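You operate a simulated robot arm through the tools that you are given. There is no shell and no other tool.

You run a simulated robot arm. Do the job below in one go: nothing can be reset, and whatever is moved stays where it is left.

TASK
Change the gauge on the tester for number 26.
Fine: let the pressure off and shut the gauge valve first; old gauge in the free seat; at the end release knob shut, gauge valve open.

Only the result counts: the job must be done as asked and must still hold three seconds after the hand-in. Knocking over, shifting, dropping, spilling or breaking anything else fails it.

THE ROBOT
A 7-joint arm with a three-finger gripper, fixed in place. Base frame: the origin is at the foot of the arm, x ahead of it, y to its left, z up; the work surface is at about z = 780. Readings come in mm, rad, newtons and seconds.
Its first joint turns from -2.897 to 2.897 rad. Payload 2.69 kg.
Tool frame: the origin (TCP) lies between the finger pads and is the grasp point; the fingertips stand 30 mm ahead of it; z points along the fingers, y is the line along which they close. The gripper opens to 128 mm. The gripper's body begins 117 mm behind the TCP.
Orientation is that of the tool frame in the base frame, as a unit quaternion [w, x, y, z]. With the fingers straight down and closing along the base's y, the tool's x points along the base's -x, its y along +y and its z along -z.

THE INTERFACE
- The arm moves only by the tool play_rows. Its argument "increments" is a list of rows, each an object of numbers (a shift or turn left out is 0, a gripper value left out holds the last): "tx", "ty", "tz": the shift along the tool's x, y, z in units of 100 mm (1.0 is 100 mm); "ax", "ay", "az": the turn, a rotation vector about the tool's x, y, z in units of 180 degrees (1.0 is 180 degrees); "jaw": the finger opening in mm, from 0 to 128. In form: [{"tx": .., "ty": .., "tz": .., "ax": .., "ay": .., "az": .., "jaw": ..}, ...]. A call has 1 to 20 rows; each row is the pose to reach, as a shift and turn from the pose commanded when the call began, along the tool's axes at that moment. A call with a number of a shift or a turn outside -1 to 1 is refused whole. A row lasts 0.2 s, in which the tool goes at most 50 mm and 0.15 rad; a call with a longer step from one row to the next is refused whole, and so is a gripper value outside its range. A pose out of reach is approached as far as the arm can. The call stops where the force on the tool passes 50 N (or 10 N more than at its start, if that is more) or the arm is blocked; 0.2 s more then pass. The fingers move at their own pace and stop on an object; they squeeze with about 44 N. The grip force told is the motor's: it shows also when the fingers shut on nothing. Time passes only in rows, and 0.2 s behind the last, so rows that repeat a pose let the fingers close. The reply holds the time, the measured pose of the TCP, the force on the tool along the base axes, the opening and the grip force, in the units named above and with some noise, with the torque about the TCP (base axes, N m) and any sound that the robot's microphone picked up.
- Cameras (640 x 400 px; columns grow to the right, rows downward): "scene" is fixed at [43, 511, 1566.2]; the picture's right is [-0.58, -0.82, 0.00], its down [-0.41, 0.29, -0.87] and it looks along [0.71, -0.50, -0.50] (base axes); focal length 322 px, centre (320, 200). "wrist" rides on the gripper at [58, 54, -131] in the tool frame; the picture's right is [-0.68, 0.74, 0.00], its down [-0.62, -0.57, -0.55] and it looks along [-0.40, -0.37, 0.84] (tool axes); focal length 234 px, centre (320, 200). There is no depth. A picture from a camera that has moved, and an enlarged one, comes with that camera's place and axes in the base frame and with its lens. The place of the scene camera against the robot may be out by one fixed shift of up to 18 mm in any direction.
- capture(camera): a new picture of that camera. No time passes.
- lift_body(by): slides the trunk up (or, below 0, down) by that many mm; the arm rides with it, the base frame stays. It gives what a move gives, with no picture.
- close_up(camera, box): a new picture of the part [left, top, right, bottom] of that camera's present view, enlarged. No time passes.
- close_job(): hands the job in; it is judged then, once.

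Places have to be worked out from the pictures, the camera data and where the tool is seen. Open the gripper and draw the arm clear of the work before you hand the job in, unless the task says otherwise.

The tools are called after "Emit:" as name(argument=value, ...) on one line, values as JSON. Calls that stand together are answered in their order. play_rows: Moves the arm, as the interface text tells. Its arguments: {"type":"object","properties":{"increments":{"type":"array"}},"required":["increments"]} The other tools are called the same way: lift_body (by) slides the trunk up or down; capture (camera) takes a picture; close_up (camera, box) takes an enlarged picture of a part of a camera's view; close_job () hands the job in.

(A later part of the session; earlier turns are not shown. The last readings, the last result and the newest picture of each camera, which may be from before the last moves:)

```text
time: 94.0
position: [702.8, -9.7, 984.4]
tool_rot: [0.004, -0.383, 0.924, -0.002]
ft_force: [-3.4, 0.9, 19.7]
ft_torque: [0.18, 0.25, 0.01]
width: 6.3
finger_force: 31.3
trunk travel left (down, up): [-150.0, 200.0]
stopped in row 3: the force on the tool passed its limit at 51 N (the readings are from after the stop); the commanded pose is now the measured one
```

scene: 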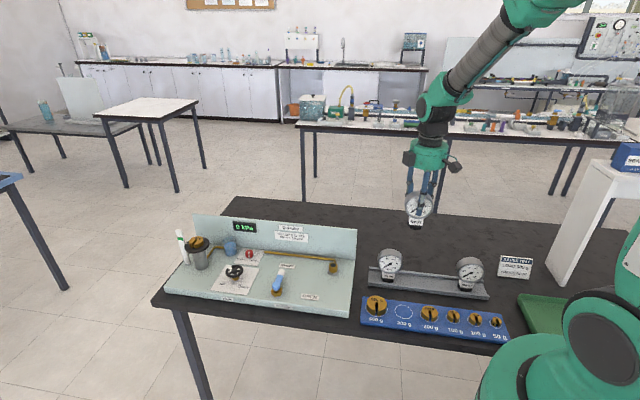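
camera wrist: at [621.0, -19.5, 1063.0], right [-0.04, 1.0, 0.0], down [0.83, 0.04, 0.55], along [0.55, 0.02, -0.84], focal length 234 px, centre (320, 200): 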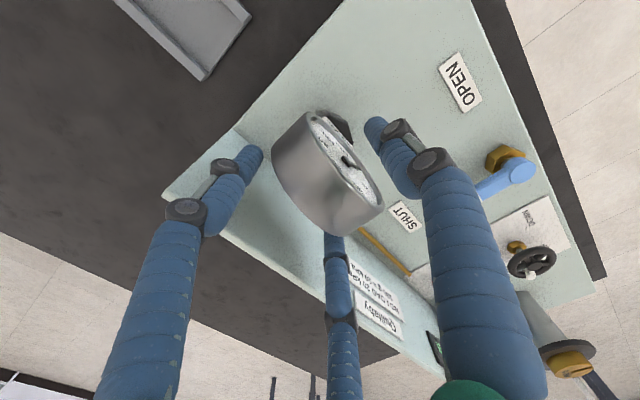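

I pressed up to 51 N with no sound and no movement. I lift off and compare the gauge's place again.

Emit:
play_rows(increments=[{"tz": -0.03}, {"tz": -0.1}, {"tz": -0.4}, {"tz": -0.8}])

Emit:
close_up(camera="scene", box=[310, 225, 360, 285])

Emit:
close_up(camera="scene", box=[318, 245, 350, 275])

```text
time: 95.0
position: [703.3, -10.9, 1060.4]
tool_rot: [0.002, -0.382, 0.924, -0.002]
ft_force: [0.6, 0.7, 0.0]
ft_torque: [-0.01, 0.0, 0.01]
width: 2.0
finger_force: 31.5
trunk travel left (down, up): [-150.0, 200.0]
```

```text
6.67 times, centred on (335, 255) of scene
camera zoom: at [43.0, 511.0, 1566.2], right [-0.58, -0.82, 0.0], down [-0.41, 0.29, -0.87], along [0.71, -0.5, -0.5], focal length 2144 px, centre (220, -167)
```

zoom: 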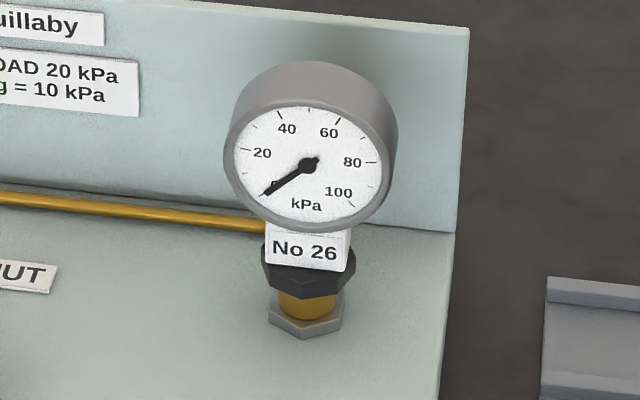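

```text
13.33 times, centred on (334, 260) of scene
camera zoom: at [43.0, 511.0, 1566.2], right [-0.58, -0.82, 0.0], down [-0.41, 0.29, -0.87], along [0.71, -0.5, -0.5], focal length 4288 px, centre (133, -600)
```

zoom: 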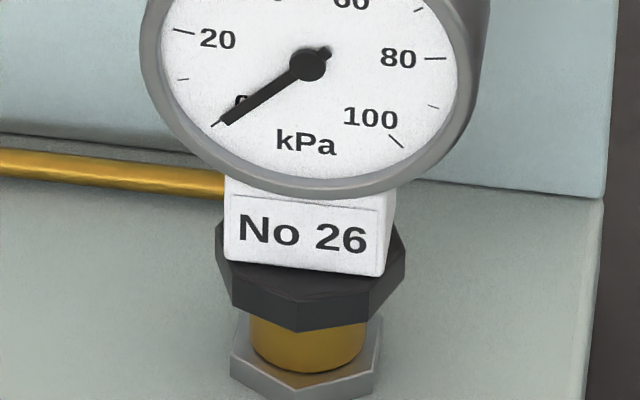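

The gauge sits firmly but 3 px below the pose it had right after the click, when it matched the seated 92 exactly. So the last snap, on opening, was it letting go again; it now only rests on the boss. I'll re-grip it and latch it again, and this time zero the side load before opening. First I straighten the hand and re-centre above the gauge.

Emit:
play_rows(increments=[{"tx": 0.056, "ty": -0.018, "ax": -0.0018, "ay": 0.001, "jaw": 84}, {"tx": 0.056, "ty": -0.018, "ax": -0.0018, "ay": 0.001}, {"tx": 0.056, "ty": -0.018, "ax": -0.0018, "ay": 0.001}])

Emit:
close_up(camera="wrist", box=[240, 70, 400, 200])

```text
time: 95.8
position: [700.8, -16.4, 1061.8]
tool_rot: [-0.001, -0.383, 0.924, 0.001]
ft_force: [0.2, -0.3, 0.4]
ft_torque: [-0.03, -0.02, 0.05]
width: 84.2
finger_force: 0.0
trunk travel left (down, up): [-150.0, 200.0]
```

```text
3.08 times, centred on (320, 135) of wrist
camera zoom: at [621.2, -18.6, 1194.0], right [-0.04, 1.0, 0.0], down [0.84, 0.03, 0.55], along [0.55, 0.02, -0.84], focal length 720 px, centre (320, 400)
```

zoom: 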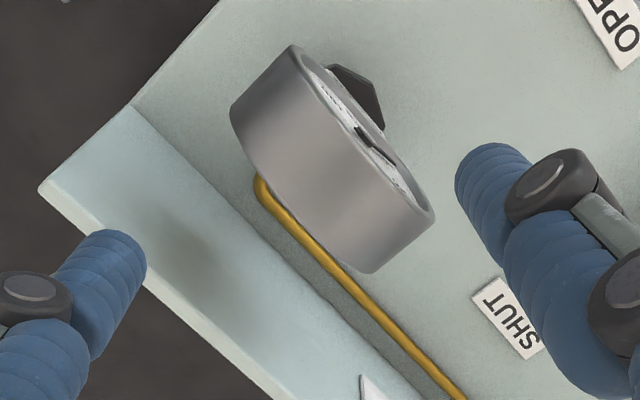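

The gauge's axis is still on the port axis to within a millimetre; it has only dropped 1–2 mm. The hand is placed right, so I lower to z ≈ 930 and close gently.

Emit:
play_rows(increments=[{"tz": 0.35}, {"tz": 0.65}, {"tz": 0.85}, {"tz": 1.0}])

Emit:
play_rows(increments=[{"tz": 0.15}, {"tz": 0.31}, {"tz": 0.31}])

Emit:
play_rows(increments=[{"jaw": 62}, {"jaw": 58}, {"jaw": 55}, {"jaw": 52}, {"jaw": 50}, {"jaw": 48}, {"jaw": 48}])

Emit:
play_rows(increments=[{"jaw": 46}, {"jaw": 44}, {"jaw": 42}, {"jaw": 40}, {"jaw": 40}])

Emit:
close_up(camera="scene", box=[310, 225, 360, 285])

```text
time: 96.8
position: [699.2, -14.8, 963.8]
tool_rot: [0.0, -0.383, 0.924, 0.0]
ft_force: [1.2, 0.0, 0.0]
ft_torque: [-0.02, 0.02, -0.03]
width: 84.0
finger_force: 0.0
trunk travel left (down, up): [-150.0, 200.0]
```

```text
time: 97.6
position: [698.7, -16.3, 931.5]
tool_rot: [0.0, -0.383, 0.924, 0.002]
ft_force: [-0.2, -0.3, -0.6]
ft_torque: [-0.03, 0.06, 0.02]
width: 83.9
finger_force: 0.1
trunk travel left (down, up): [-150.0, 200.0]
```

```text
time: 99.2
position: [698.8, -15.9, 932.2]
tool_rot: [0.001, -0.382, 0.924, 0.001]
ft_force: [0.6, -0.8, -0.2]
ft_torque: [-0.01, -0.03, -0.05]
width: 48.2
finger_force: 0.3
trunk travel left (down, up): [-150.0, 200.0]
```

```text
time: 100.4
position: [698.5, -16.9, 930.0]
tool_rot: [0.0, -0.382, 0.924, 0.001]
ft_force: [1.0, -0.8, 0.5]
ft_torque: [0.01, -0.03, -0.03]
width: 46.2
finger_force: 43.6
trunk travel left (down, up): [-150.0, 200.0]
```

```text
6.67 times, centred on (335, 255) of scene
camera zoom: at [43.0, 511.0, 1566.2], right [-0.58, -0.82, 0.0], down [-0.41, 0.29, -0.87], along [0.71, -0.5, -0.5], focal length 2144 px, centre (220, -167)
```

zoom: 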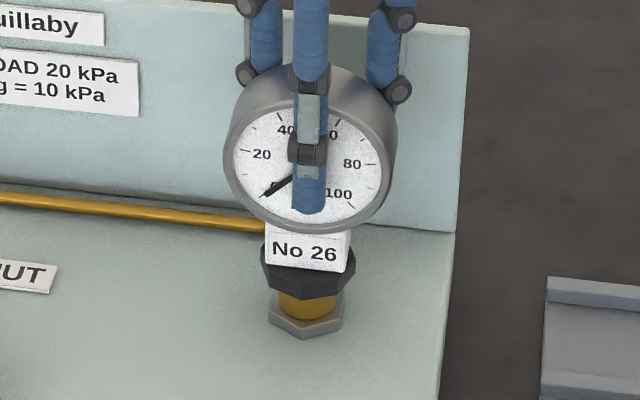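

It is gripped with no load and no shift. I lift 5 mm: if it is latched I will hear it let go, and if not it lifts silently.

Emit:
play_rows(increments=[{"tz": -0.01}, {"tz": -0.02}, {"tz": -0.035}, {"tz": -0.05}])

Emit:
close_up(camera="scene", box=[310, 225, 360, 285])

```text
time: 101.4
position: [699.1, -16.5, 935.3]
tool_rot: [0.0, -0.383, 0.924, 0.001]
ft_force: [-0.2, 0.2, -3.2]
ft_torque: [-0.05, -0.02, 0.01]
width: 46.5
finger_force: 44.4
trunk travel left (down, up): [-150.0, 200.0]
```

```text
6.67 times, centred on (335, 255) of scene
camera zoom: at [43.0, 511.0, 1566.2], right [-0.58, -0.82, 0.0], down [-0.41, 0.29, -0.87], along [0.71, -0.5, -0.5], focal length 2144 px, centre (220, -167)
```

zoom: 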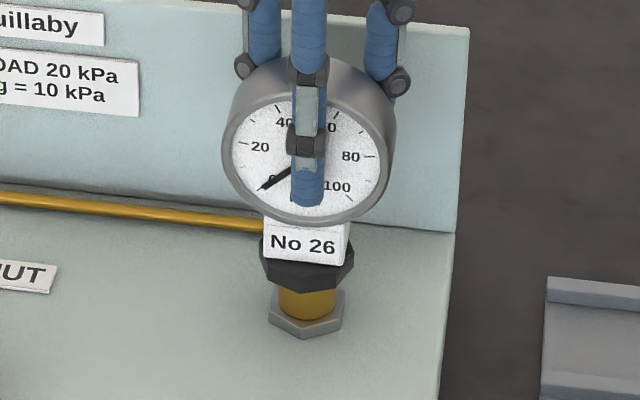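

It lifted silently, showing only its weight, so it was not latched. It is now about 2 mm above and under 1 mm left of the latched picture. I trim 0.7 mm to the right and lower in 0.7 mm steps, stopping at the click.

Emit:
play_rows(increments=[{"tx": 0.007}, {"tx": 0.007, "tz": 0.008}, {"tx": 0.007, "tz": 0.015}])

Emit:
play_rows(increments=[{"tz": 0.007}, {"tz": 0.007}])

Emit:
close_up(camera="scene", box=[310, 225, 360, 285])

```text
time: 102.2
position: [698.9, -15.8, 934.5]
tool_rot: [0.0, -0.383, 0.924, 0.0]
ft_force: [0.1, -0.4, -2.8]
ft_torque: [0.02, -0.01, 0.05]
width: 46.4
finger_force: 43.9
trunk travel left (down, up): [-150.0, 200.0]
```

```text
time: 102.8
position: [698.0, -15.5, 933.3]
tool_rot: [0.0, -0.383, 0.924, 0.0]
ft_force: [0.6, -0.3, -2.3]
ft_torque: [-0.01, 0.0, 0.0]
width: 46.4
finger_force: 44.3
trunk travel left (down, up): [-150.0, 200.0]
```

```text
6.67 times, centred on (335, 255) of scene
camera zoom: at [43.0, 511.0, 1566.2], right [-0.58, -0.82, 0.0], down [-0.41, 0.29, -0.87], along [0.71, -0.5, -0.5], focal length 2144 px, centre (220, -167)
```

zoom: 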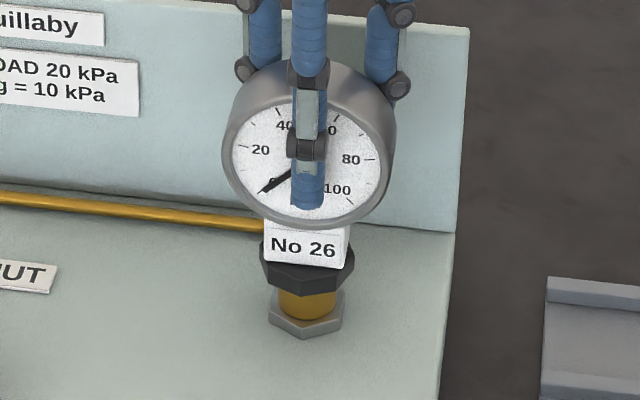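

Vertically it now matches the latched picture, and it is 1 px left. I trim 0.5 mm more and continue down in small steps.

Emit:
play_rows(increments=[{"tx": 0.005}, {"tx": 0.005, "tz": 0.007}, {"tx": 0.005, "tz": 0.007}])

Emit:
play_rows(increments=[{"tz": 0.007}, {"tz": 0.007}])

Emit:
play_rows(increments=[{"tz": 0.007}, {"tz": 0.007}])

```text
time: 103.6
position: [697.8, -15.6, 933.4]
tool_rot: [0.0, -0.383, 0.924, 0.0]
ft_force: [1.2, -0.9, -2.5]
ft_torque: [-0.03, 0.01, -0.02]
width: 46.3
finger_force: 44.6
trunk travel left (down, up): [-150.0, 200.0]
```

```text
time: 104.2
position: [699.6, -17.6, 933.2]
tool_rot: [-0.001, -0.383, 0.924, 0.0]
ft_force: [0.0, 0.3, -3.2]
ft_torque: [-0.02, 0.01, 0.03]
width: 46.4
finger_force: 43.9
trunk travel left (down, up): [-150.0, 200.0]
```

```text
time: 104.8
position: [699.2, -16.6, 932.4]
tool_rot: [0.0, -0.382, 0.924, 0.002]
ft_force: [-0.5, -0.8, -2.6]
ft_torque: [-0.01, 0.01, 0.01]
width: 46.2
finger_force: 44.1
trunk travel left (down, up): [-150.0, 200.0]
```

No contact yet at about 932. I continue step by step.

Emit:
play_rows(increments=[{"tz": 0.007}, {"tz": 0.007}])

Emit:
play_rows(increments=[{"tz": 0.007}, {"tz": 0.007}])

Emit:
close_up(camera="scene", box=[310, 225, 360, 285])

```text
time: 105.4
position: [699.6, -15.8, 931.8]
tool_rot: [0.0, -0.382, 0.924, 0.001]
ft_force: [0.2, -0.5, 1.6]
ft_torque: [-0.08, 0.07, 0.05]
width: 46.3
finger_force: 44.5
trunk travel left (down, up): [-150.0, 200.0]
```

```text
time: 106.0
position: [698.3, -15.6, 931.8]
tool_rot: [0.0, -0.382, 0.924, 0.0]
ft_force: [0.0, -2.1, 9.4]
ft_torque: [-0.14, 0.23, 0.06]
width: 46.1
finger_force: 44.7
trunk travel left (down, up): [-150.0, 200.0]
```

```text
6.67 times, centred on (335, 255) of scene
camera zoom: at [43.0, 511.0, 1566.2], right [-0.58, -0.82, 0.0], down [-0.41, 0.29, -0.87], along [0.71, -0.5, -0.5], focal length 2144 px, centre (220, -167)
```

zoom: 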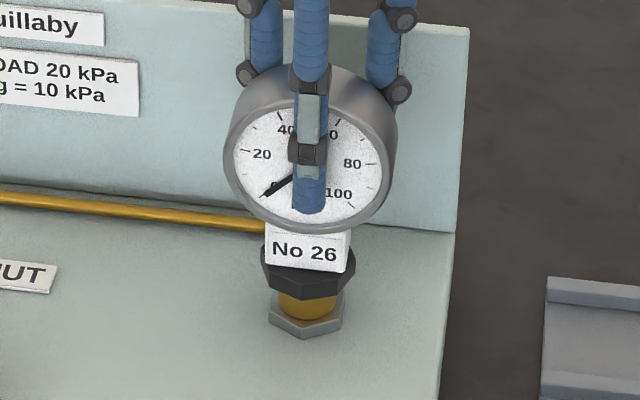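

It touches the boss at about 10 N with no click yet; at the first seating the click came with more push. I press a little further.

Emit:
play_rows(increments=[{"tz": 0.007}, {"tz": 0.007}])

Emit:
play_rows(increments=[{"tz": 0.007}, {"tz": 0.007}])

Emit:
play_rows(increments=[{"tz": 0.007}, {"tz": 0.007}])

```text
time: 106.6
position: [698.6, -15.9, 931.3]
tool_rot: [0.002, -0.383, 0.924, 0.002]
ft_force: [-0.5, -4.4, 19.0]
ft_torque: [-0.27, 0.31, 0.06]
width: 46.0
finger_force: 43.8
trunk travel left (down, up): [-150.0, 200.0]
```

```text
time: 107.2
position: [698.2, -17.3, 931.5]
tool_rot: [0.001, -0.383, 0.924, 0.0]
ft_force: [2.4, -9.1, 29.3]
ft_torque: [-0.56, 0.21, 0.09]
width: 46.3
finger_force: 43.8
trunk travel left (down, up): [-150.0, 200.0]
```

```text
time: 107.8
position: [698.7, -15.5, 931.5]
tool_rot: [0.001, -0.382, 0.924, 0.001]
ft_force: [1.9, -9.7, 47.1]
ft_torque: [-0.53, 0.48, 0.08]
width: 46.1
finger_force: 44.2
trunk travel left (down, up): [-150.0, 200.0]
```

Pressing to 47 N gives no click. The latched pose is about 1.5 mm above this rest position, so the click depends on alignment as it passes that height, not on force. I ease up 3.5 mm to that height and compare with the latched picture.

Emit:
play_rows(increments=[{"tz": -0.015}, {"tz": -0.03}, {"tz": -0.035}, {"tz": -0.035}])

Emit:
close_up(camera="scene", box=[310, 225, 360, 285])

Emit:
close_up(camera="wrist", box=[240, 90, 400, 250])

```text
time: 108.8
position: [696.4, -16.6, 931.3]
tool_rot: [-0.002, -0.382, 0.924, 0.001]
ft_force: [4.1, 0.8, 9.8]
ft_torque: [0.25, -0.41, -0.09]
width: 46.1
finger_force: 43.1
trunk travel left (down, up): [-150.0, 200.0]
```

```text
6.67 times, centred on (335, 255) of scene
camera zoom: at [43.0, 511.0, 1566.2], right [-0.58, -0.82, 0.0], down [-0.41, 0.29, -0.87], along [0.71, -0.5, -0.5], focal length 2144 px, centre (220, -167)
```

zoom: 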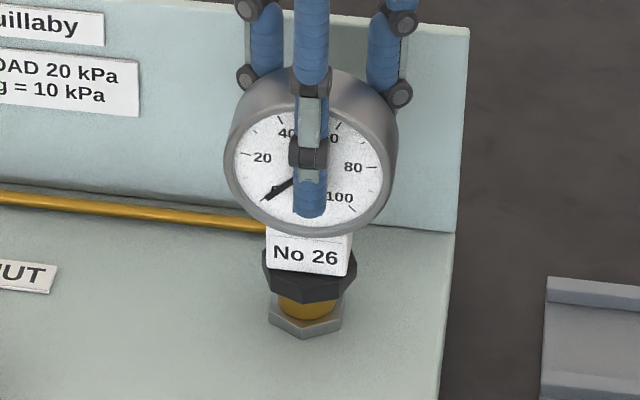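

```text
2.50 times, centred on (320, 170) of wrist
camera zoom: at [617.2, -18.1, 1062.7], right [-0.04, 1.0, 0.0], down [0.84, 0.03, 0.55], along [0.54, 0.02, -0.84], focal length 585 px, centre (320, 275)
```

zoom: 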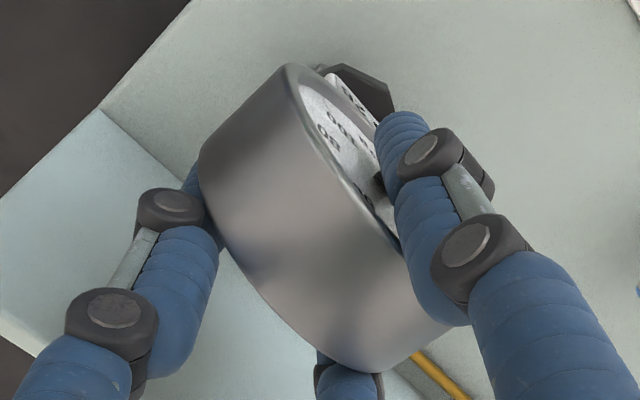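

The hard press made the fingers slip on the drum, and the gauge is now about 2 mm further forward on the boss. I raise 4 mm so it hangs free, then look again.

Emit:
play_rows(increments=[{"tz": -0.015}, {"tz": -0.03}, {"tz": -0.045}, {"tz": -0.045}])

Emit:
close_up(camera="scene", box=[310, 225, 360, 285])

Emit:
close_up(camera="wrist", box=[240, 90, 400, 250])

```text
time: 109.8
position: [698.5, -15.8, 935.3]
tool_rot: [0.0, -0.382, 0.924, 0.0]
ft_force: [-0.5, 0.2, -1.9]
ft_torque: [-0.03, -0.01, -0.02]
width: 46.1
finger_force: 44.5
trunk travel left (down, up): [-150.0, 200.0]
```

```text
6.67 times, centred on (335, 255) of scene
camera zoom: at [43.0, 511.0, 1566.2], right [-0.58, -0.82, 0.0], down [-0.41, 0.29, -0.87], along [0.71, -0.5, -0.5], focal length 2144 px, centre (220, -167)
```

zoom: 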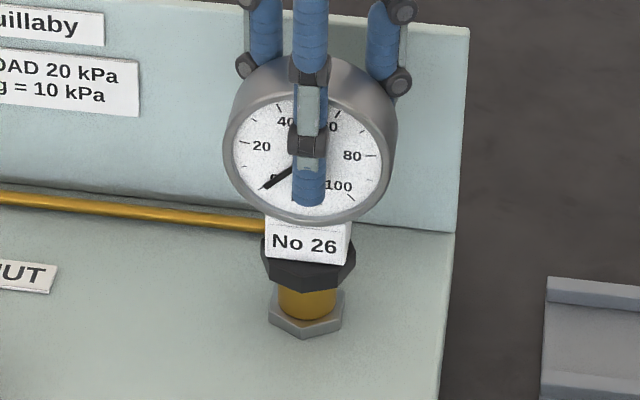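

```text
2.50 times, centred on (320, 170) of wrist
camera zoom: at [618.8, -18.8, 1067.8], right [-0.04, 1.0, 0.0], down [0.84, 0.04, 0.55], along [0.55, 0.02, -0.84], focal length 585 px, centre (320, 275)
```

zoom: 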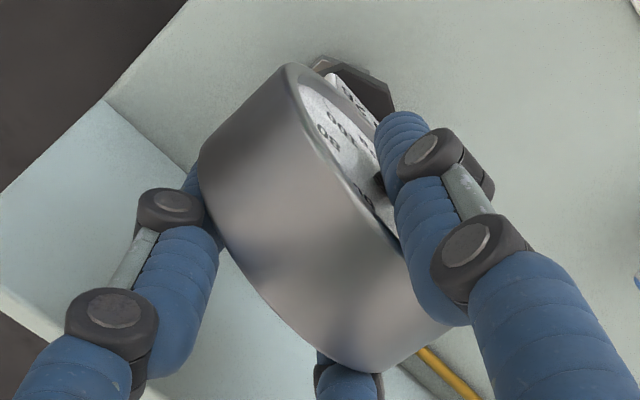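

It hangs free. Left-right matches the latched picture exactly, but the rim points put the axis about 1.3 mm too far forward. I shift back 1.3 mm and come down in half-millimetre steps through the latch height.

Emit:
play_rows(increments=[{"ty": -0.007}, {"ty": -0.013}, {"ty": -0.013, "tz": 0.008}, {"ty": -0.013, "tz": 0.015}])

Emit:
play_rows(increments=[{"tz": 0.005}, {"tz": 0.01}, {"tz": 0.01}])

Emit:
play_rows(increments=[{"tz": 0.005}, {"tz": 0.01}, {"tz": 0.01}])

Emit:
close_up(camera="scene", box=[310, 225, 360, 285])

```text
time: 110.8
position: [699.2, -18.3, 934.0]
tool_rot: [-0.001, -0.383, 0.924, 0.001]
ft_force: [0.4, 0.4, -2.6]
ft_torque: [0.01, -0.04, -0.04]
width: 46.4
finger_force: 44.3
trunk travel left (down, up): [-150.0, 200.0]
```

```text
time: 111.6
position: [699.3, -17.5, 934.0]
tool_rot: [0.0, -0.383, 0.924, 0.0]
ft_force: [-1.6, 0.5, -3.0]
ft_torque: [0.01, 0.02, -0.04]
width: 46.1
finger_force: 43.7
trunk travel left (down, up): [-150.0, 200.0]
```

```text
time: 112.4
position: [699.6, -17.2, 933.1]
tool_rot: [0.0, -0.382, 0.924, 0.001]
ft_force: [1.1, 0.6, -2.7]
ft_torque: [-0.02, -0.05, -0.01]
width: 45.8
finger_force: 44.2
trunk travel left (down, up): [-150.0, 200.0]
```

```text
6.67 times, centred on (335, 255) of scene
camera zoom: at [43.0, 511.0, 1566.2], right [-0.58, -0.82, 0.0], down [-0.41, 0.29, -0.87], along [0.71, -0.5, -0.5], focal length 2144 px, centre (220, -167)
```

zoom: 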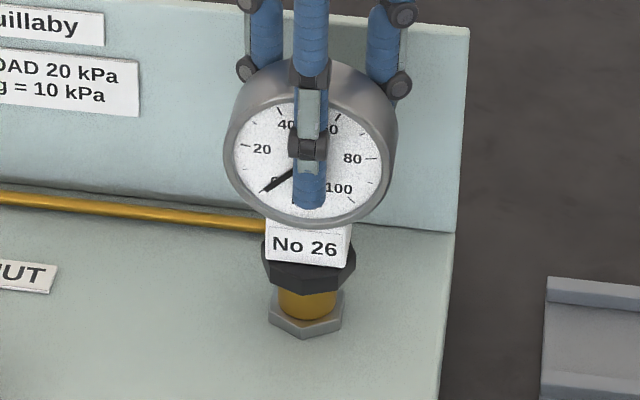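

Only about 1 px above the latched picture now, so I continue in half-millimetre steps.

Emit:
play_rows(increments=[{"tz": 0.006}, {"tz": 0.006}])

Emit:
play_rows(increments=[{"tz": 0.006}, {"tz": 0.006}])

Emit:
play_rows(increments=[{"tz": 0.006}, {"tz": 0.006}])

Emit:
play_rows(increments=[{"tz": 0.006}, {"tz": 0.006}])

```text
time: 113.0
position: [700.0, -17.6, 932.8]
tool_rot: [0.0, -0.384, 0.924, 0.0]
ft_force: [0.5, -0.4, -2.8]
ft_torque: [-0.02, -0.01, -0.01]
width: 46.1
finger_force: 44.2
trunk travel left (down, up): [-150.0, 200.0]
```

```text
time: 113.6
position: [699.3, -17.9, 932.4]
tool_rot: [0.0, -0.383, 0.924, 0.001]
ft_force: [-0.4, 0.1, -2.9]
ft_torque: [-0.01, -0.01, 0.01]
width: 46.1
finger_force: 44.0
trunk travel left (down, up): [-150.0, 200.0]
```

```text
time: 114.2
position: [699.8, -16.0, 931.0]
tool_rot: [-0.001, -0.383, 0.924, 0.0]
ft_force: [0.6, -0.3, -3.0]
ft_torque: [-0.02, -0.02, 0.01]
width: 46.2
finger_force: 44.4
trunk travel left (down, up): [-150.0, 200.0]
```

```text
time: 114.8
position: [699.9, -16.1, 930.5]
tool_rot: [0.0, -0.383, 0.924, 0.0]
ft_force: [0.4, -0.8, 0.9]
ft_torque: [-0.04, -0.01, 0.02]
width: 46.0
finger_force: 43.8
trunk travel left (down, up): [-150.0, 200.0]
```

Touching the boss again without a click, but this time the axis is on the mark. The first click came at about 20 N of press, so I press up gradually here.

Emit:
play_rows(increments=[{"tz": 0.006}, {"tz": 0.006}])

Emit:
play_rows(increments=[{"tz": 0.006}, {"tz": 0.006}])

Emit:
play_rows(increments=[{"tz": 0.006}, {"tz": 0.006}])

Emit:
close_up(camera="scene", box=[310, 225, 360, 285])

```text
time: 115.4
position: [699.6, -15.7, 930.6]
tool_rot: [0.0, -0.383, 0.924, -0.001]
ft_force: [-1.2, -3.8, 8.4]
ft_torque: [-0.16, 0.19, 0.06]
width: 46.4
finger_force: 44.4
trunk travel left (down, up): [-150.0, 200.0]
```

```text
time: 116.0
position: [698.5, -15.5, 930.9]
tool_rot: [0.001, -0.383, 0.924, 0.001]
ft_force: [-2.0, -3.8, 22.4]
ft_torque: [-0.1, 0.5, 0.08]
width: 46.4
finger_force: 44.4
trunk travel left (down, up): [-150.0, 200.0]
```

```text
time: 116.6
position: [698.4, -17.1, 930.7]
tool_rot: [0.001, -0.383, 0.924, -0.001]
ft_force: [-0.7, 0.1, 32.0]
ft_torque: [0.18, 0.37, -0.02]
width: 46.3
finger_force: 44.2
trunk travel left (down, up): [-150.0, 200.0]
```

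```text
6.67 times, centred on (335, 255) of scene
camera zoom: at [43.0, 511.0, 1566.2], right [-0.58, -0.82, 0.0], down [-0.41, 0.29, -0.87], along [0.71, -0.5, -0.5], focal length 2144 px, centre (220, -167)
```

zoom: 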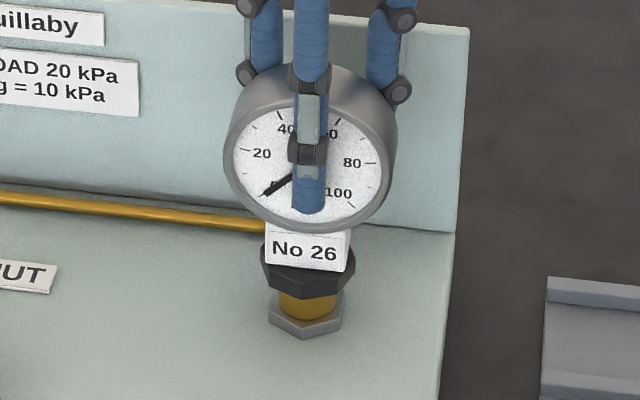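

Still nothing at 32 N. At the first click the gauge was held 1.5 mm higher than this, having come in from well above, so the fitting probably re-arms only after the gauge has been taken clear. I lift it 60 mm and check the hold before bringing it down afresh.

Emit:
play_rows(increments=[{"tz": -0.04}, {"tz": -0.15}, {"tz": -0.4}, {"tz": -0.64}, {"tz": -0.64}])

Emit:
close_up(camera="scene", box=[310, 205, 360, 285])

Emit:
close_up(camera="wrist", box=[240, 90, 400, 250])

```text
time: 117.8
position: [696.9, -16.2, 992.5]
tool_rot: [0.0, -0.383, 0.924, 0.001]
ft_force: [-0.5, -0.6, -2.3]
ft_torque: [-0.01, -0.04, -0.01]
width: 46.3
finger_force: 43.7
trunk travel left (down, up): [-150.0, 200.0]
```

```text
5.00 times, centred on (335, 245) of scene
camera zoom: at [43.0, 511.0, 1566.2], right [-0.58, -0.82, 0.0], down [-0.41, 0.29, -0.87], along [0.71, -0.5, -0.5], focal length 1608 px, centre (245, -25)
```

zoom: 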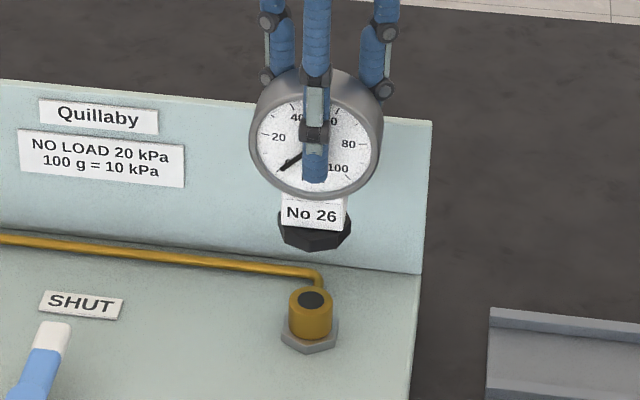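

```text
2.50 times, centred on (320, 170) of wrist
camera zoom: at [618.4, -19.7, 1124.1], right [-0.04, 1.0, 0.0], down [0.84, 0.03, 0.55], along [0.55, 0.02, -0.84], focal length 585 px, centre (320, 275)
```

zoom: 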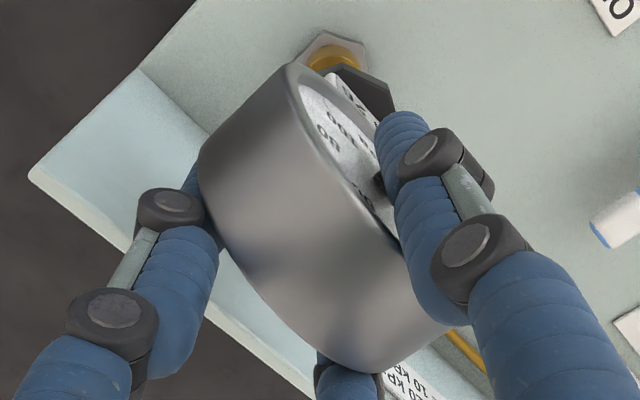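

The hold is unchanged, and averaging the recent readings puts the axis on the port within half a millimetre. I come straight down again from here, in steps through the latch height.

Emit:
play_rows(increments=[{"tz": 0.2}, {"tz": 0.4}, {"tz": 0.53}, {"tz": 0.56}])

Emit:
play_rows(increments=[{"tz": 0.008}, {"tz": 0.015}])

Emit:
play_rows(increments=[{"tz": 0.006}, {"tz": 0.012}, {"tz": 0.012}])

Emit:
close_up(camera="scene", box=[310, 225, 360, 285])

```text
time: 118.8
position: [699.0, -16.8, 936.4]
tool_rot: [-0.001, -0.382, 0.924, 0.001]
ft_force: [0.2, 0.7, -1.9]
ft_torque: [-0.07, -0.02, 0.03]
width: 45.9
finger_force: 44.0
trunk travel left (down, up): [-150.0, 200.0]
```

```text
time: 119.4
position: [698.9, -17.5, 935.3]
tool_rot: [0.0, -0.383, 0.924, 0.001]
ft_force: [0.7, -0.3, -2.6]
ft_torque: [-0.03, -0.03, -0.01]
width: 46.1
finger_force: 44.3
trunk travel left (down, up): [-150.0, 200.0]
```

```text
time: 120.2
position: [698.8, -16.6, 934.6]
tool_rot: [-0.001, -0.382, 0.924, 0.001]
ft_force: [0.0, -0.3, -2.3]
ft_torque: [0.0, -0.01, 0.02]
width: 46.1
finger_force: 43.7
trunk travel left (down, up): [-150.0, 200.0]
```

```text
6.67 times, centred on (335, 255) of scene
camera zoom: at [43.0, 511.0, 1566.2], right [-0.58, -0.82, 0.0], down [-0.41, 0.29, -0.87], along [0.71, -0.5, -0.5], focal length 2144 px, centre (220, -167)
```

zoom: 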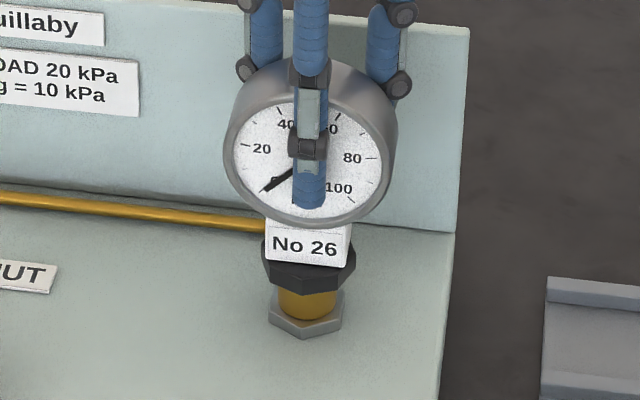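

It is 1–2 px above the latched picture, still free. I go down in small steps, checking each reply for the click.

Emit:
play_rows(increments=[{"tz": 0.006}, {"tz": 0.006}])

Emit:
play_rows(increments=[{"tz": 0.006}, {"tz": 0.006}])

Emit:
play_rows(increments=[{"tz": 0.006}, {"tz": 0.006}])

```text
time: 120.8
position: [698.4, -17.5, 932.1]
tool_rot: [0.0, -0.382, 0.924, 0.001]
ft_force: [-0.9, 0.3, -1.9]
ft_torque: [0.0, -0.01, 0.0]
width: 46.0
finger_force: 43.9
trunk travel left (down, up): [-150.0, 200.0]
```

```text
time: 121.4
position: [698.5, -17.2, 932.6]
tool_rot: [0.0, -0.382, 0.924, 0.001]
ft_force: [-0.2, -0.2, -1.9]
ft_torque: [0.0, -0.02, -0.02]
width: 46.4
finger_force: 44.1
trunk travel left (down, up): [-150.0, 200.0]
```

```text
time: 122.0
position: [698.5, -16.6, 931.7]
tool_rot: [0.0, -0.383, 0.924, 0.0]
ft_force: [-0.7, -0.1, -2.7]
ft_torque: [0.01, -0.03, 0.02]
width: 45.9
finger_force: 43.6
trunk travel left (down, up): [-150.0, 200.0]
```

Still free at 931.7. I go on.

Emit:
play_rows(increments=[{"tz": 0.006}, {"tz": 0.006}])

Emit:
play_rows(increments=[{"tz": 0.006}, {"tz": 0.012}, {"tz": 0.012}])

Emit:
close_up(camera="scene", box=[310, 225, 360, 285])

```text
time: 122.6
position: [698.5, -18.1, 931.6]
tool_rot: [0.0, -0.383, 0.924, 0.002]
ft_force: [-0.2, -0.9, -1.6]
ft_torque: [0.01, 0.01, 0.0]
width: 46.0
finger_force: 43.9
trunk travel left (down, up): [-150.0, 200.0]
```

```text
time: 123.4
position: [699.3, -16.7, 930.4]
tool_rot: [0.0, -0.383, 0.924, 0.0]
ft_force: [-0.5, -0.3, 0.4]
ft_torque: [0.03, 0.08, 0.03]
width: 46.0
finger_force: 44.6
trunk travel left (down, up): [-150.0, 200.0]
```

```text
6.67 times, centred on (335, 255) of scene
camera zoom: at [43.0, 511.0, 1566.2], right [-0.58, -0.82, 0.0], down [-0.41, 0.29, -0.87], along [0.71, -0.5, -0.5], focal length 2144 px, centre (220, -167)
```

zoom: 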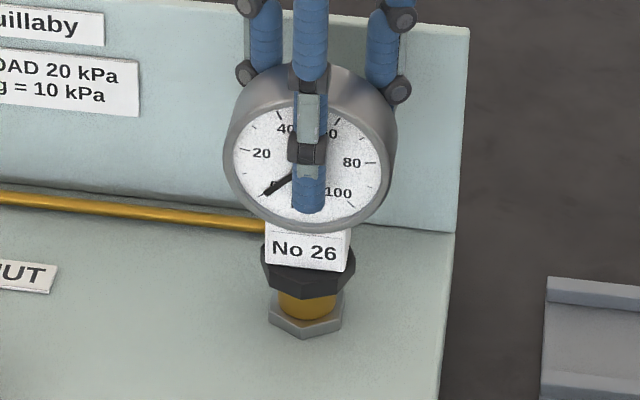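

Again it touches with no click. The first click came just after a 0.8 mm sideways nudge at latch height, so the fit may be very fine in position. I raise 1.4 mm to just below latch height and search in small sideways steps, listening after each short group; first forward and back.

Emit:
play_rows(increments=[{"tz": -0.014}, {"tz": -0.014, "ty": 0.004}, {"tz": -0.014, "ty": 0.008}, {"tz": -0.014, "ty": 0.012}])

Emit:
play_rows(increments=[{"ty": -0.008}, {"ty": -0.012}, {"ty": -0.016}, {"ty": -0.02}, {"ty": -0.024}])

```text
time: 124.4
position: [698.2, -15.1, 930.9]
tool_rot: [-0.001, -0.383, 0.924, 0.001]
ft_force: [-0.4, 0.2, -1.6]
ft_torque: [-0.04, 0.0, 0.01]
width: 46.1
finger_force: 44.0
trunk travel left (down, up): [-150.0, 200.0]
```

```text
time: 125.6
position: [700.8, -18.1, 932.5]
tool_rot: [0.0, -0.383, 0.924, 0.001]
ft_force: [-0.4, 0.6, -2.3]
ft_torque: [-0.03, -0.03, 0.02]
width: 46.1
finger_force: 44.2
trunk travel left (down, up): [-150.0, 200.0]
```

No click forward or back. I return to the centre and try left and right.

Emit:
play_rows(increments=[{"ty": 0.012}, {"ty": 0.012, "tx": 0.004}, {"ty": 0.012, "tx": 0.008}, {"ty": 0.012, "tx": 0.012}])

Emit:
play_rows(increments=[{"tx": -0.008}, {"tx": -0.012}, {"tx": -0.016}, {"tx": -0.02}, {"tx": -0.024}])

Emit:
close_up(camera="scene", box=[310, 225, 360, 285])

```text
time: 126.6
position: [697.6, -18.4, 931.7]
tool_rot: [-0.001, -0.383, 0.924, 0.001]
ft_force: [-0.2, 0.3, -1.8]
ft_torque: [-0.01, 0.0, -0.01]
width: 46.3
finger_force: 44.1
trunk travel left (down, up): [-150.0, 200.0]
```

```text
time: 127.8
position: [700.6, -16.8, 932.3]
tool_rot: [0.0, -0.383, 0.924, 0.001]
ft_force: [-0.1, -0.4, -1.4]
ft_torque: [-0.01, 0.0, 0.0]
width: 46.1
finger_force: 43.7
trunk travel left (down, up): [-150.0, 200.0]
```

```text
6.67 times, centred on (335, 255) of scene
camera zoom: at [43.0, 511.0, 1566.2], right [-0.58, -0.82, 0.0], down [-0.41, 0.29, -0.87], along [0.71, -0.5, -0.5], focal length 2144 px, centre (220, -167)
```

zoom: 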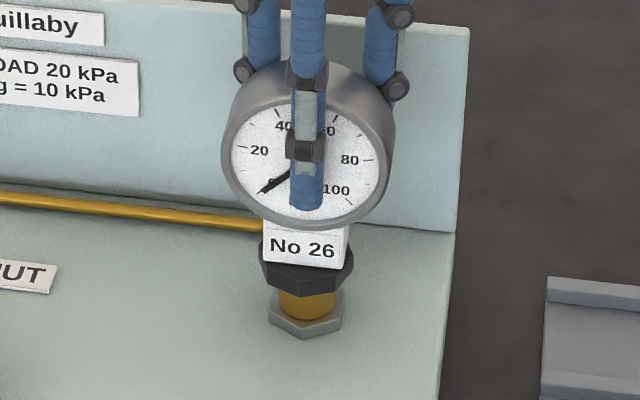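

Nothing in the search either, so alignment is not the matter. The one difference from the first click is that 26 then came from far away. I take it well clear, about 160 mm up, and bring it down again.

Emit:
play_rows(increments=[{"tx": 0.012, "tz": -0.05}, {"tx": 0.012, "tz": -0.3}, {"tx": 0.012, "tz": -0.65}, {"tx": 0.012, "tz": -1.0}])

Emit:
play_rows(increments=[{"tz": -0.3}, {"tz": -0.6}, {"tz": -0.6}])

Emit:
capture(camera="wrist")

Emit:
close_up(camera="scene", box=[300, 150, 380, 290])

```text
time: 128.8
position: [699.4, -17.1, 1031.0]
tool_rot: [-0.001, -0.383, 0.924, 0.001]
ft_force: [0.2, 0.5, -2.6]
ft_torque: [-0.04, 0.01, -0.03]
width: 46.1
finger_force: 44.5
trunk travel left (down, up): [-150.0, 200.0]
```

```text
time: 129.6
position: [700.2, -17.1, 1090.0]
tool_rot: [0.0, -0.383, 0.924, 0.001]
ft_force: [-0.7, 0.0, -1.7]
ft_torque: [-0.02, -0.02, -0.01]
width: 46.2
finger_force: 44.1
trunk travel left (down, up): [-150.0, 200.0]
```

```text
taken
camera wrist: at [620.0, -19.7, 1221.6], right [-0.04, 1.0, 0.0], down [0.84, 0.04, 0.55], along [0.55, 0.02, -0.84], focal length 234 px, centre (320, 200)
```

wrist: 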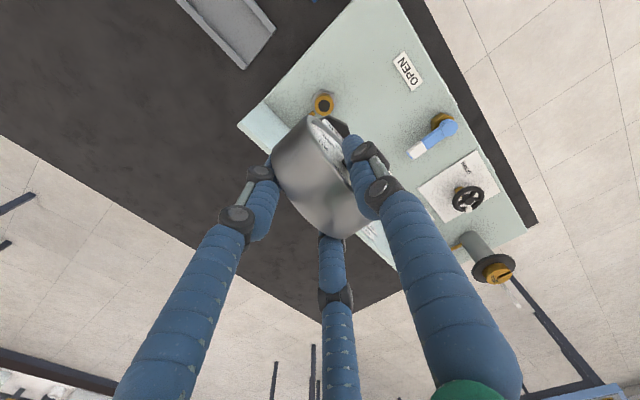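

```text
2.86 times, centred on (340, 220) of scene
camera zoom: at [43.0, 511.0, 1566.2], right [-0.58, -0.82, 0.0], down [-0.41, 0.29, -0.87], along [0.71, -0.5, -0.5], focal length 919 px, centre (263, 143)
```

zoom: 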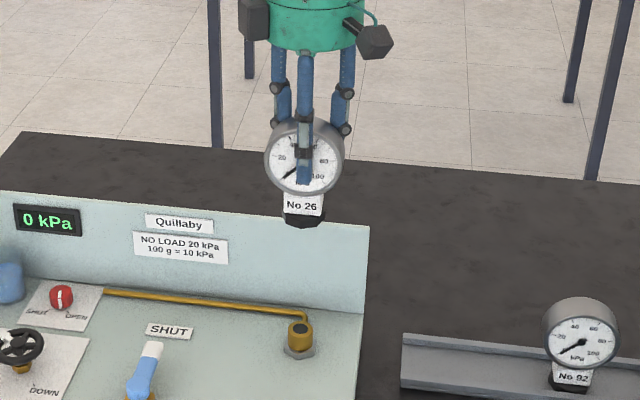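

Display 0, lever at SHUT, and 92 safe in its seat. I bring 26 down again from 160 mm up, slowing near the latch height.

Emit:
play_rows(increments=[{"tz": 0.3}, {"tz": 0.6}, {"tz": 0.85}, {"tz": 1.0}])

Emit:
play_rows(increments=[{"tz": 0.2}, {"tz": 0.4}, {"tz": 0.52}, {"tz": 0.52}])

Emit:
play_rows(increments=[{"tz": 0.01}, {"tz": 0.02}, {"tz": 0.03}])

Emit:
play_rows(increments=[{"tz": 0.006}, {"tz": 0.012}, {"tz": 0.012}])

Emit:
close_up(camera="scene", box=[310, 225, 360, 285])

```text
time: 130.6
position: [699.7, -16.7, 989.5]
tool_rot: [0.0, -0.383, 0.924, 0.001]
ft_force: [0.0, 0.9, -2.5]
ft_torque: [0.01, 0.0, 0.01]
width: 46.0
finger_force: 43.6
trunk travel left (down, up): [-150.0, 200.0]
```

```text
time: 131.6
position: [699.7, -15.6, 939.5]
tool_rot: [-0.001, -0.383, 0.924, 0.001]
ft_force: [0.7, 0.9, -2.4]
ft_torque: [-0.01, -0.04, -0.01]
width: 46.3
finger_force: 43.7
trunk travel left (down, up): [-150.0, 200.0]
```

```text
time: 132.4
position: [698.8, -16.0, 935.5]
tool_rot: [0.0, -0.384, 0.924, 0.001]
ft_force: [-0.2, -0.7, -3.5]
ft_torque: [0.0, 0.0, -0.02]
width: 46.0
finger_force: 43.8
trunk travel left (down, up): [-150.0, 200.0]
```

```text
time: 133.2
position: [700.1, -17.6, 935.1]
tool_rot: [-0.001, -0.383, 0.924, 0.001]
ft_force: [-1.0, 0.1, -2.6]
ft_torque: [0.01, -0.03, -0.03]
width: 46.1
finger_force: 44.4
trunk travel left (down, up): [-150.0, 200.0]
```

```text
6.67 times, centred on (335, 255) of scene
camera zoom: at [43.0, 511.0, 1566.2], right [-0.58, -0.82, 0.0], down [-0.41, 0.29, -0.87], along [0.71, -0.5, -0.5], focal length 2144 px, centre (220, -167)
```

zoom: 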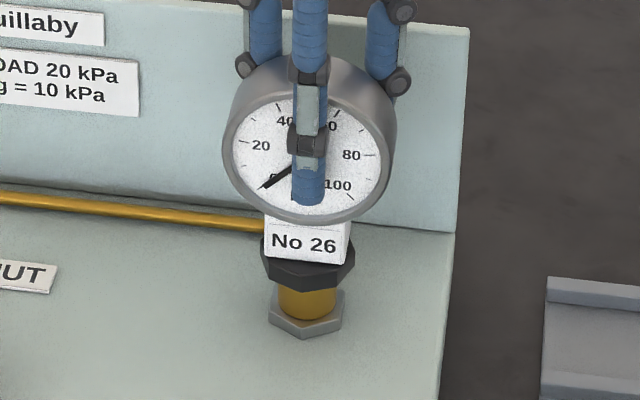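

About 2.5 mm above the latched picture. I creep down.

Emit:
play_rows(increments=[{"tz": 0.006}, {"tz": 0.012}, {"tz": 0.012}])

Emit:
play_rows(increments=[{"tz": 0.006}, {"tz": 0.012}, {"tz": 0.012}])

Emit:
play_rows(increments=[{"tz": 0.006}, {"tz": 0.012}, {"tz": 0.012}])

Emit:
play_rows(increments=[{"tz": 0.006}, {"tz": 0.012}, {"tz": 0.012}])

```text
time: 134.0
position: [698.7, -17.0, 933.8]
tool_rot: [0.0, -0.383, 0.924, 0.001]
ft_force: [0.5, -0.6, -2.1]
ft_torque: [-0.02, -0.04, -0.01]
width: 45.9
finger_force: 44.3
trunk travel left (down, up): [-150.0, 200.0]
```

```text
time: 134.8
position: [699.6, -16.0, 932.2]
tool_rot: [0.0, -0.384, 0.924, 0.0]
ft_force: [0.0, 0.0, -2.0]
ft_torque: [-0.01, 0.01, 0.03]
width: 46.0
finger_force: 43.6
trunk travel left (down, up): [-150.0, 200.0]
```

```text
time: 135.6
position: [699.7, -16.2, 932.0]
tool_rot: [0.0, -0.382, 0.924, 0.001]
ft_force: [-0.9, 1.1, -2.9]
ft_torque: [-0.01, -0.04, 0.0]
width: 46.2
finger_force: 44.1
trunk travel left (down, up): [-150.0, 200.0]
```

```text
time: 136.4
position: [699.0, -18.6, 930.1]
tool_rot: [0.0, -0.382, 0.924, 0.001]
ft_force: [0.2, -0.9, 0.8]
ft_torque: [0.11, -0.02, -0.02]
width: 46.0
finger_force: 44.1
trunk travel left (down, up): [-150.0, 200.0]
```

Contact again and still no click. All my retries came straight up and down over the port, while the first click came after carrying the gauge in from the side. I lift it, take it about 140 mm sideways toward the rack, bring it back and try again.

Emit:
play_rows(increments=[{"tz": -0.05}, {"tz": -0.3}, {"tz": -0.65}, {"tz": -1.0}])

Emit:
play_rows(increments=[{"tx": 0.35, "tz": -0.1}, {"tx": 0.7, "tz": -0.2}, {"tx": 1.0, "tz": -0.3}])

Emit:
play_rows(increments=[{"tx": 0.4}, {"tx": 0.4}])

Emit:
play_rows(increments=[{"tx": -0.35}, {"tx": -0.7}, {"tx": -1.0}])

Emit:
play_rows(increments=[{"tx": -0.2}, {"tx": -0.4}, {"tx": -0.4, "tz": 0.15}, {"tx": -0.4, "tz": 0.3}, {"tx": -0.4, "tz": 0.3}])

Emit:
close_up(camera="wrist", box=[240, 90, 400, 250])

Emit:
close_up(camera="scene", box=[300, 170, 380, 290])

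```text
time: 137.4
position: [697.8, -16.2, 1030.1]
tool_rot: [0.0, -0.383, 0.924, 0.001]
ft_force: [0.1, -0.5, -3.6]
ft_torque: [-0.03, -0.02, -0.02]
width: 46.5
finger_force: 44.0
trunk travel left (down, up): [-150.0, 200.0]
```

```text
time: 138.2
position: [626.8, -88.9, 1060.7]
tool_rot: [0.0, -0.383, 0.924, 0.0]
ft_force: [-0.8, -0.3, -2.8]
ft_torque: [-0.04, -0.03, 0.01]
width: 46.1
finger_force: 44.4
trunk travel left (down, up): [-150.0, 200.0]
```

```text
time: 138.8
position: [598.4, -116.8, 1058.2]
tool_rot: [0.0, -0.382, 0.924, 0.001]
ft_force: [0.4, 0.5, -2.4]
ft_torque: [0.0, -0.01, -0.01]
width: 45.9
finger_force: 44.1
trunk travel left (down, up): [-150.0, 200.0]
```

```text
time: 139.6
position: [670.3, -46.1, 1057.2]
tool_rot: [-0.001, -0.382, 0.924, 0.001]
ft_force: [-0.8, 0.5, -2.8]
ft_torque: [-0.01, -0.06, 0.04]
width: 46.0
finger_force: 44.2
trunk travel left (down, up): [-150.0, 200.0]
```

```text
time: 140.8
position: [699.5, -18.0, 1031.1]
tool_rot: [-0.001, -0.383, 0.924, 0.0]
ft_force: [-0.1, 0.5, -2.1]
ft_torque: [-0.04, 0.01, -0.03]
width: 46.4
finger_force: 43.9
trunk travel left (down, up): [-150.0, 200.0]
```

```text
2.50 times, centred on (320, 170) of wrist
camera zoom: at [620.1, -20.1, 1162.5], right [-0.04, 1.0, 0.0], down [0.84, 0.03, 0.55], along [0.55, 0.02, -0.84], focal length 585 px, centre (320, 275)
```

zoom: 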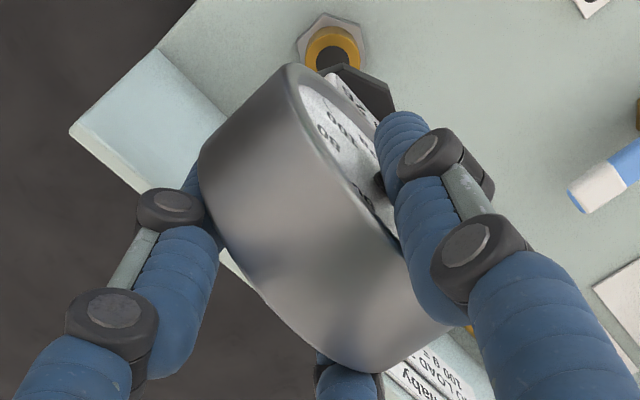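

```text
3.33 times, centred on (340, 230) of scene
camera zoom: at [43.0, 511.0, 1566.2], right [-0.58, -0.82, 0.0], down [-0.41, 0.29, -0.87], along [0.71, -0.5, -0.5], focal length 1072 px, centre (253, 100)
```

zoom: 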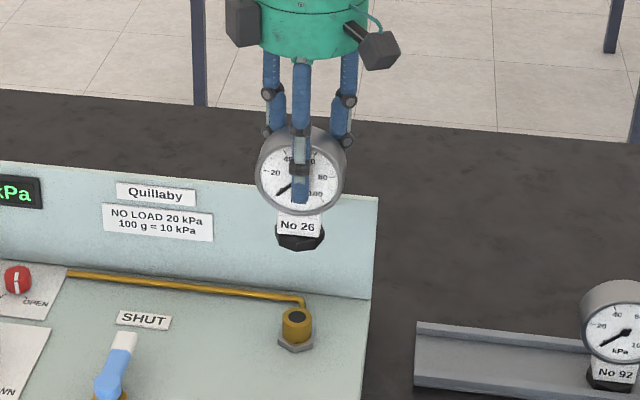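

The port and the held gauge are in one picture here, so I can measure one against the other free of pose noise. I enlarge the boss.

Emit:
close_up(camera="wrist", box=[290, 85, 370, 135])

Emit:
close_up(camera="wrist", box=[260, 100, 340, 150])

```text
8.00 times, centred on (330, 110) of wrist
camera zoom: at [620.1, -20.1, 1162.5], right [-0.04, 1.0, 0.0], down [0.84, 0.03, 0.55], along [0.55, 0.02, -0.84], focal length 1873 px, centre (240, 920)
```

zoom: 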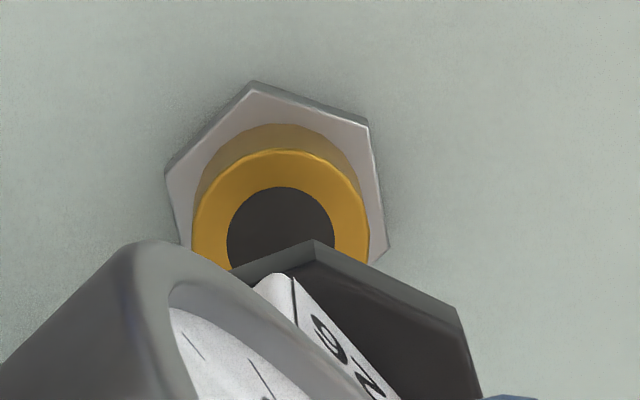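

```text
8.00 times, centred on (300, 125) of wrist
camera zoom: at [620.1, -20.1, 1162.5], right [-0.04, 1.0, 0.0], down [0.84, 0.03, 0.55], along [0.55, 0.02, -0.84], focal length 1873 px, centre (480, 800)
```

zoom: 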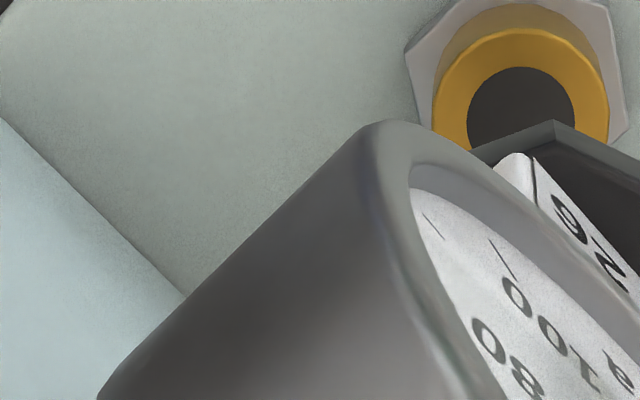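

Comparing collar against boss in this picture with the same view of 92, the gauge is within about half a millimetre of the true seat. I bring it down again now that it has been away from the port.

Emit:
play_rows(increments=[{"tz": 0.3}, {"tz": 0.6}, {"tz": 0.85}, {"tz": 0.94}, {"tz": 0.94}])

Emit:
play_rows(increments=[{"tz": 0.01}, {"tz": 0.02}, {"tz": 0.025}])

Emit:
play_rows(increments=[{"tz": 0.006}, {"tz": 0.012}, {"tz": 0.012}])

Emit:
play_rows(increments=[{"tz": 0.006}, {"tz": 0.012}, {"tz": 0.012}])

Emit:
close_up(camera="scene", box=[310, 225, 360, 285])

```text
time: 142.0
position: [699.2, -17.1, 935.2]
tool_rot: [0.0, -0.382, 0.924, 0.001]
ft_force: [1.1, 0.6, -1.8]
ft_torque: [-0.03, -0.03, -0.01]
width: 45.9
finger_force: 44.2
trunk travel left (down, up): [-150.0, 200.0]
```

```text
time: 142.8
position: [697.9, -16.9, 933.6]
tool_rot: [0.0, -0.382, 0.924, 0.0]
ft_force: [-0.5, 0.0, -2.1]
ft_torque: [0.0, -0.07, -0.02]
width: 46.0
finger_force: 43.9
trunk travel left (down, up): [-150.0, 200.0]
```

```text
time: 143.6
position: [699.9, -16.9, 933.4]
tool_rot: [0.0, -0.383, 0.924, 0.001]
ft_force: [-0.7, -0.1, -2.5]
ft_torque: [-0.02, -0.01, -0.02]
width: 46.1
finger_force: 44.0
trunk travel left (down, up): [-150.0, 200.0]
```

```text
time: 144.4
position: [699.3, -16.9, 931.6]
tool_rot: [0.0, -0.382, 0.924, 0.001]
ft_force: [0.9, -0.2, -2.1]
ft_torque: [-0.03, -0.01, -0.01]
width: 46.1
finger_force: 44.0
trunk travel left (down, up): [-150.0, 200.0]
```

```text
6.67 times, centred on (335, 255) of scene
camera zoom: at [43.0, 511.0, 1566.2], right [-0.58, -0.82, 0.0], down [-0.41, 0.29, -0.87], along [0.71, -0.5, -0.5], focal length 2144 px, centre (220, -167)
```

zoom: 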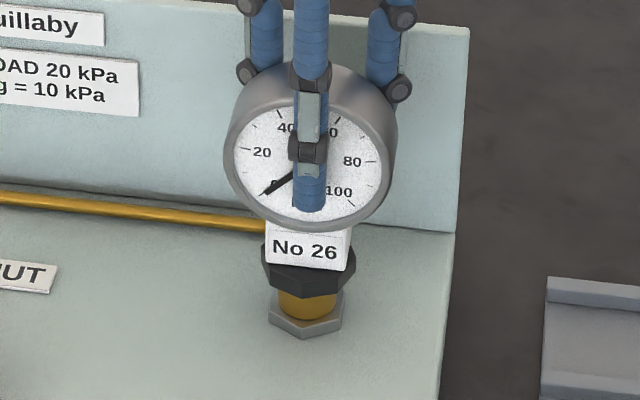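

Still no click at the right height and place. Comparing rim lines, this gauge is now turned about 2–3° counter-clockwise from how 92 stood (it twisted when it let go), and the fitting may want the right angle too. I raise 1 mm to latch height and turn the hand slowly clockwise by 3°, listening.

Emit:
play_rows(increments=[{"tz": -0.008}, {"tz": -0.008, "az": 0.006, "tx": 0.001}, {"tz": -0.008, "az": 0.012, "tx": 0.003}, {"tz": -0.008, "az": 0.017, "tx": 0.004}])

Emit:
play_rows(increments=[{"tz": 0.005}, {"tz": 0.01}, {"tz": 0.015}, {"tz": 0.015}])

Emit:
close_up(camera="scene", box=[310, 225, 360, 285])

```text
time: 145.4
position: [698.6, -17.2, 932.6]
tool_rot: [-0.001, -0.358, 0.934, 0.001]
ft_force: [0.1, -0.3, -3.1]
ft_torque: [0.01, 0.01, -0.02]
width: 46.0
finger_force: 43.9
trunk travel left (down, up): [-150.0, 200.0]
```

```text
time: 146.4
position: [699.8, -17.9, 931.4]
tool_rot: [-0.001, -0.357, 0.934, 0.001]
ft_force: [0.2, 0.7, 0.7]
ft_torque: [0.09, -0.02, 0.01]
width: 45.7
finger_force: 44.1
trunk travel left (down, up): [-150.0, 200.0]
```

```text
6.67 times, centred on (335, 255) of scene
camera zoom: at [43.0, 511.0, 1566.2], right [-0.58, -0.82, 0.0], down [-0.41, 0.29, -0.87], along [0.71, -0.5, -0.5], focal length 2144 px, centre (220, -167)
```

zoom: 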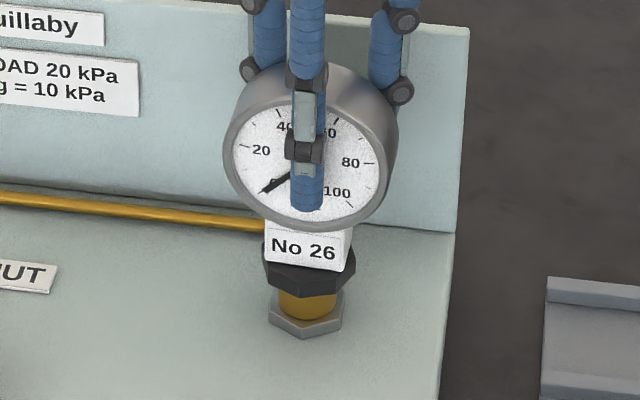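

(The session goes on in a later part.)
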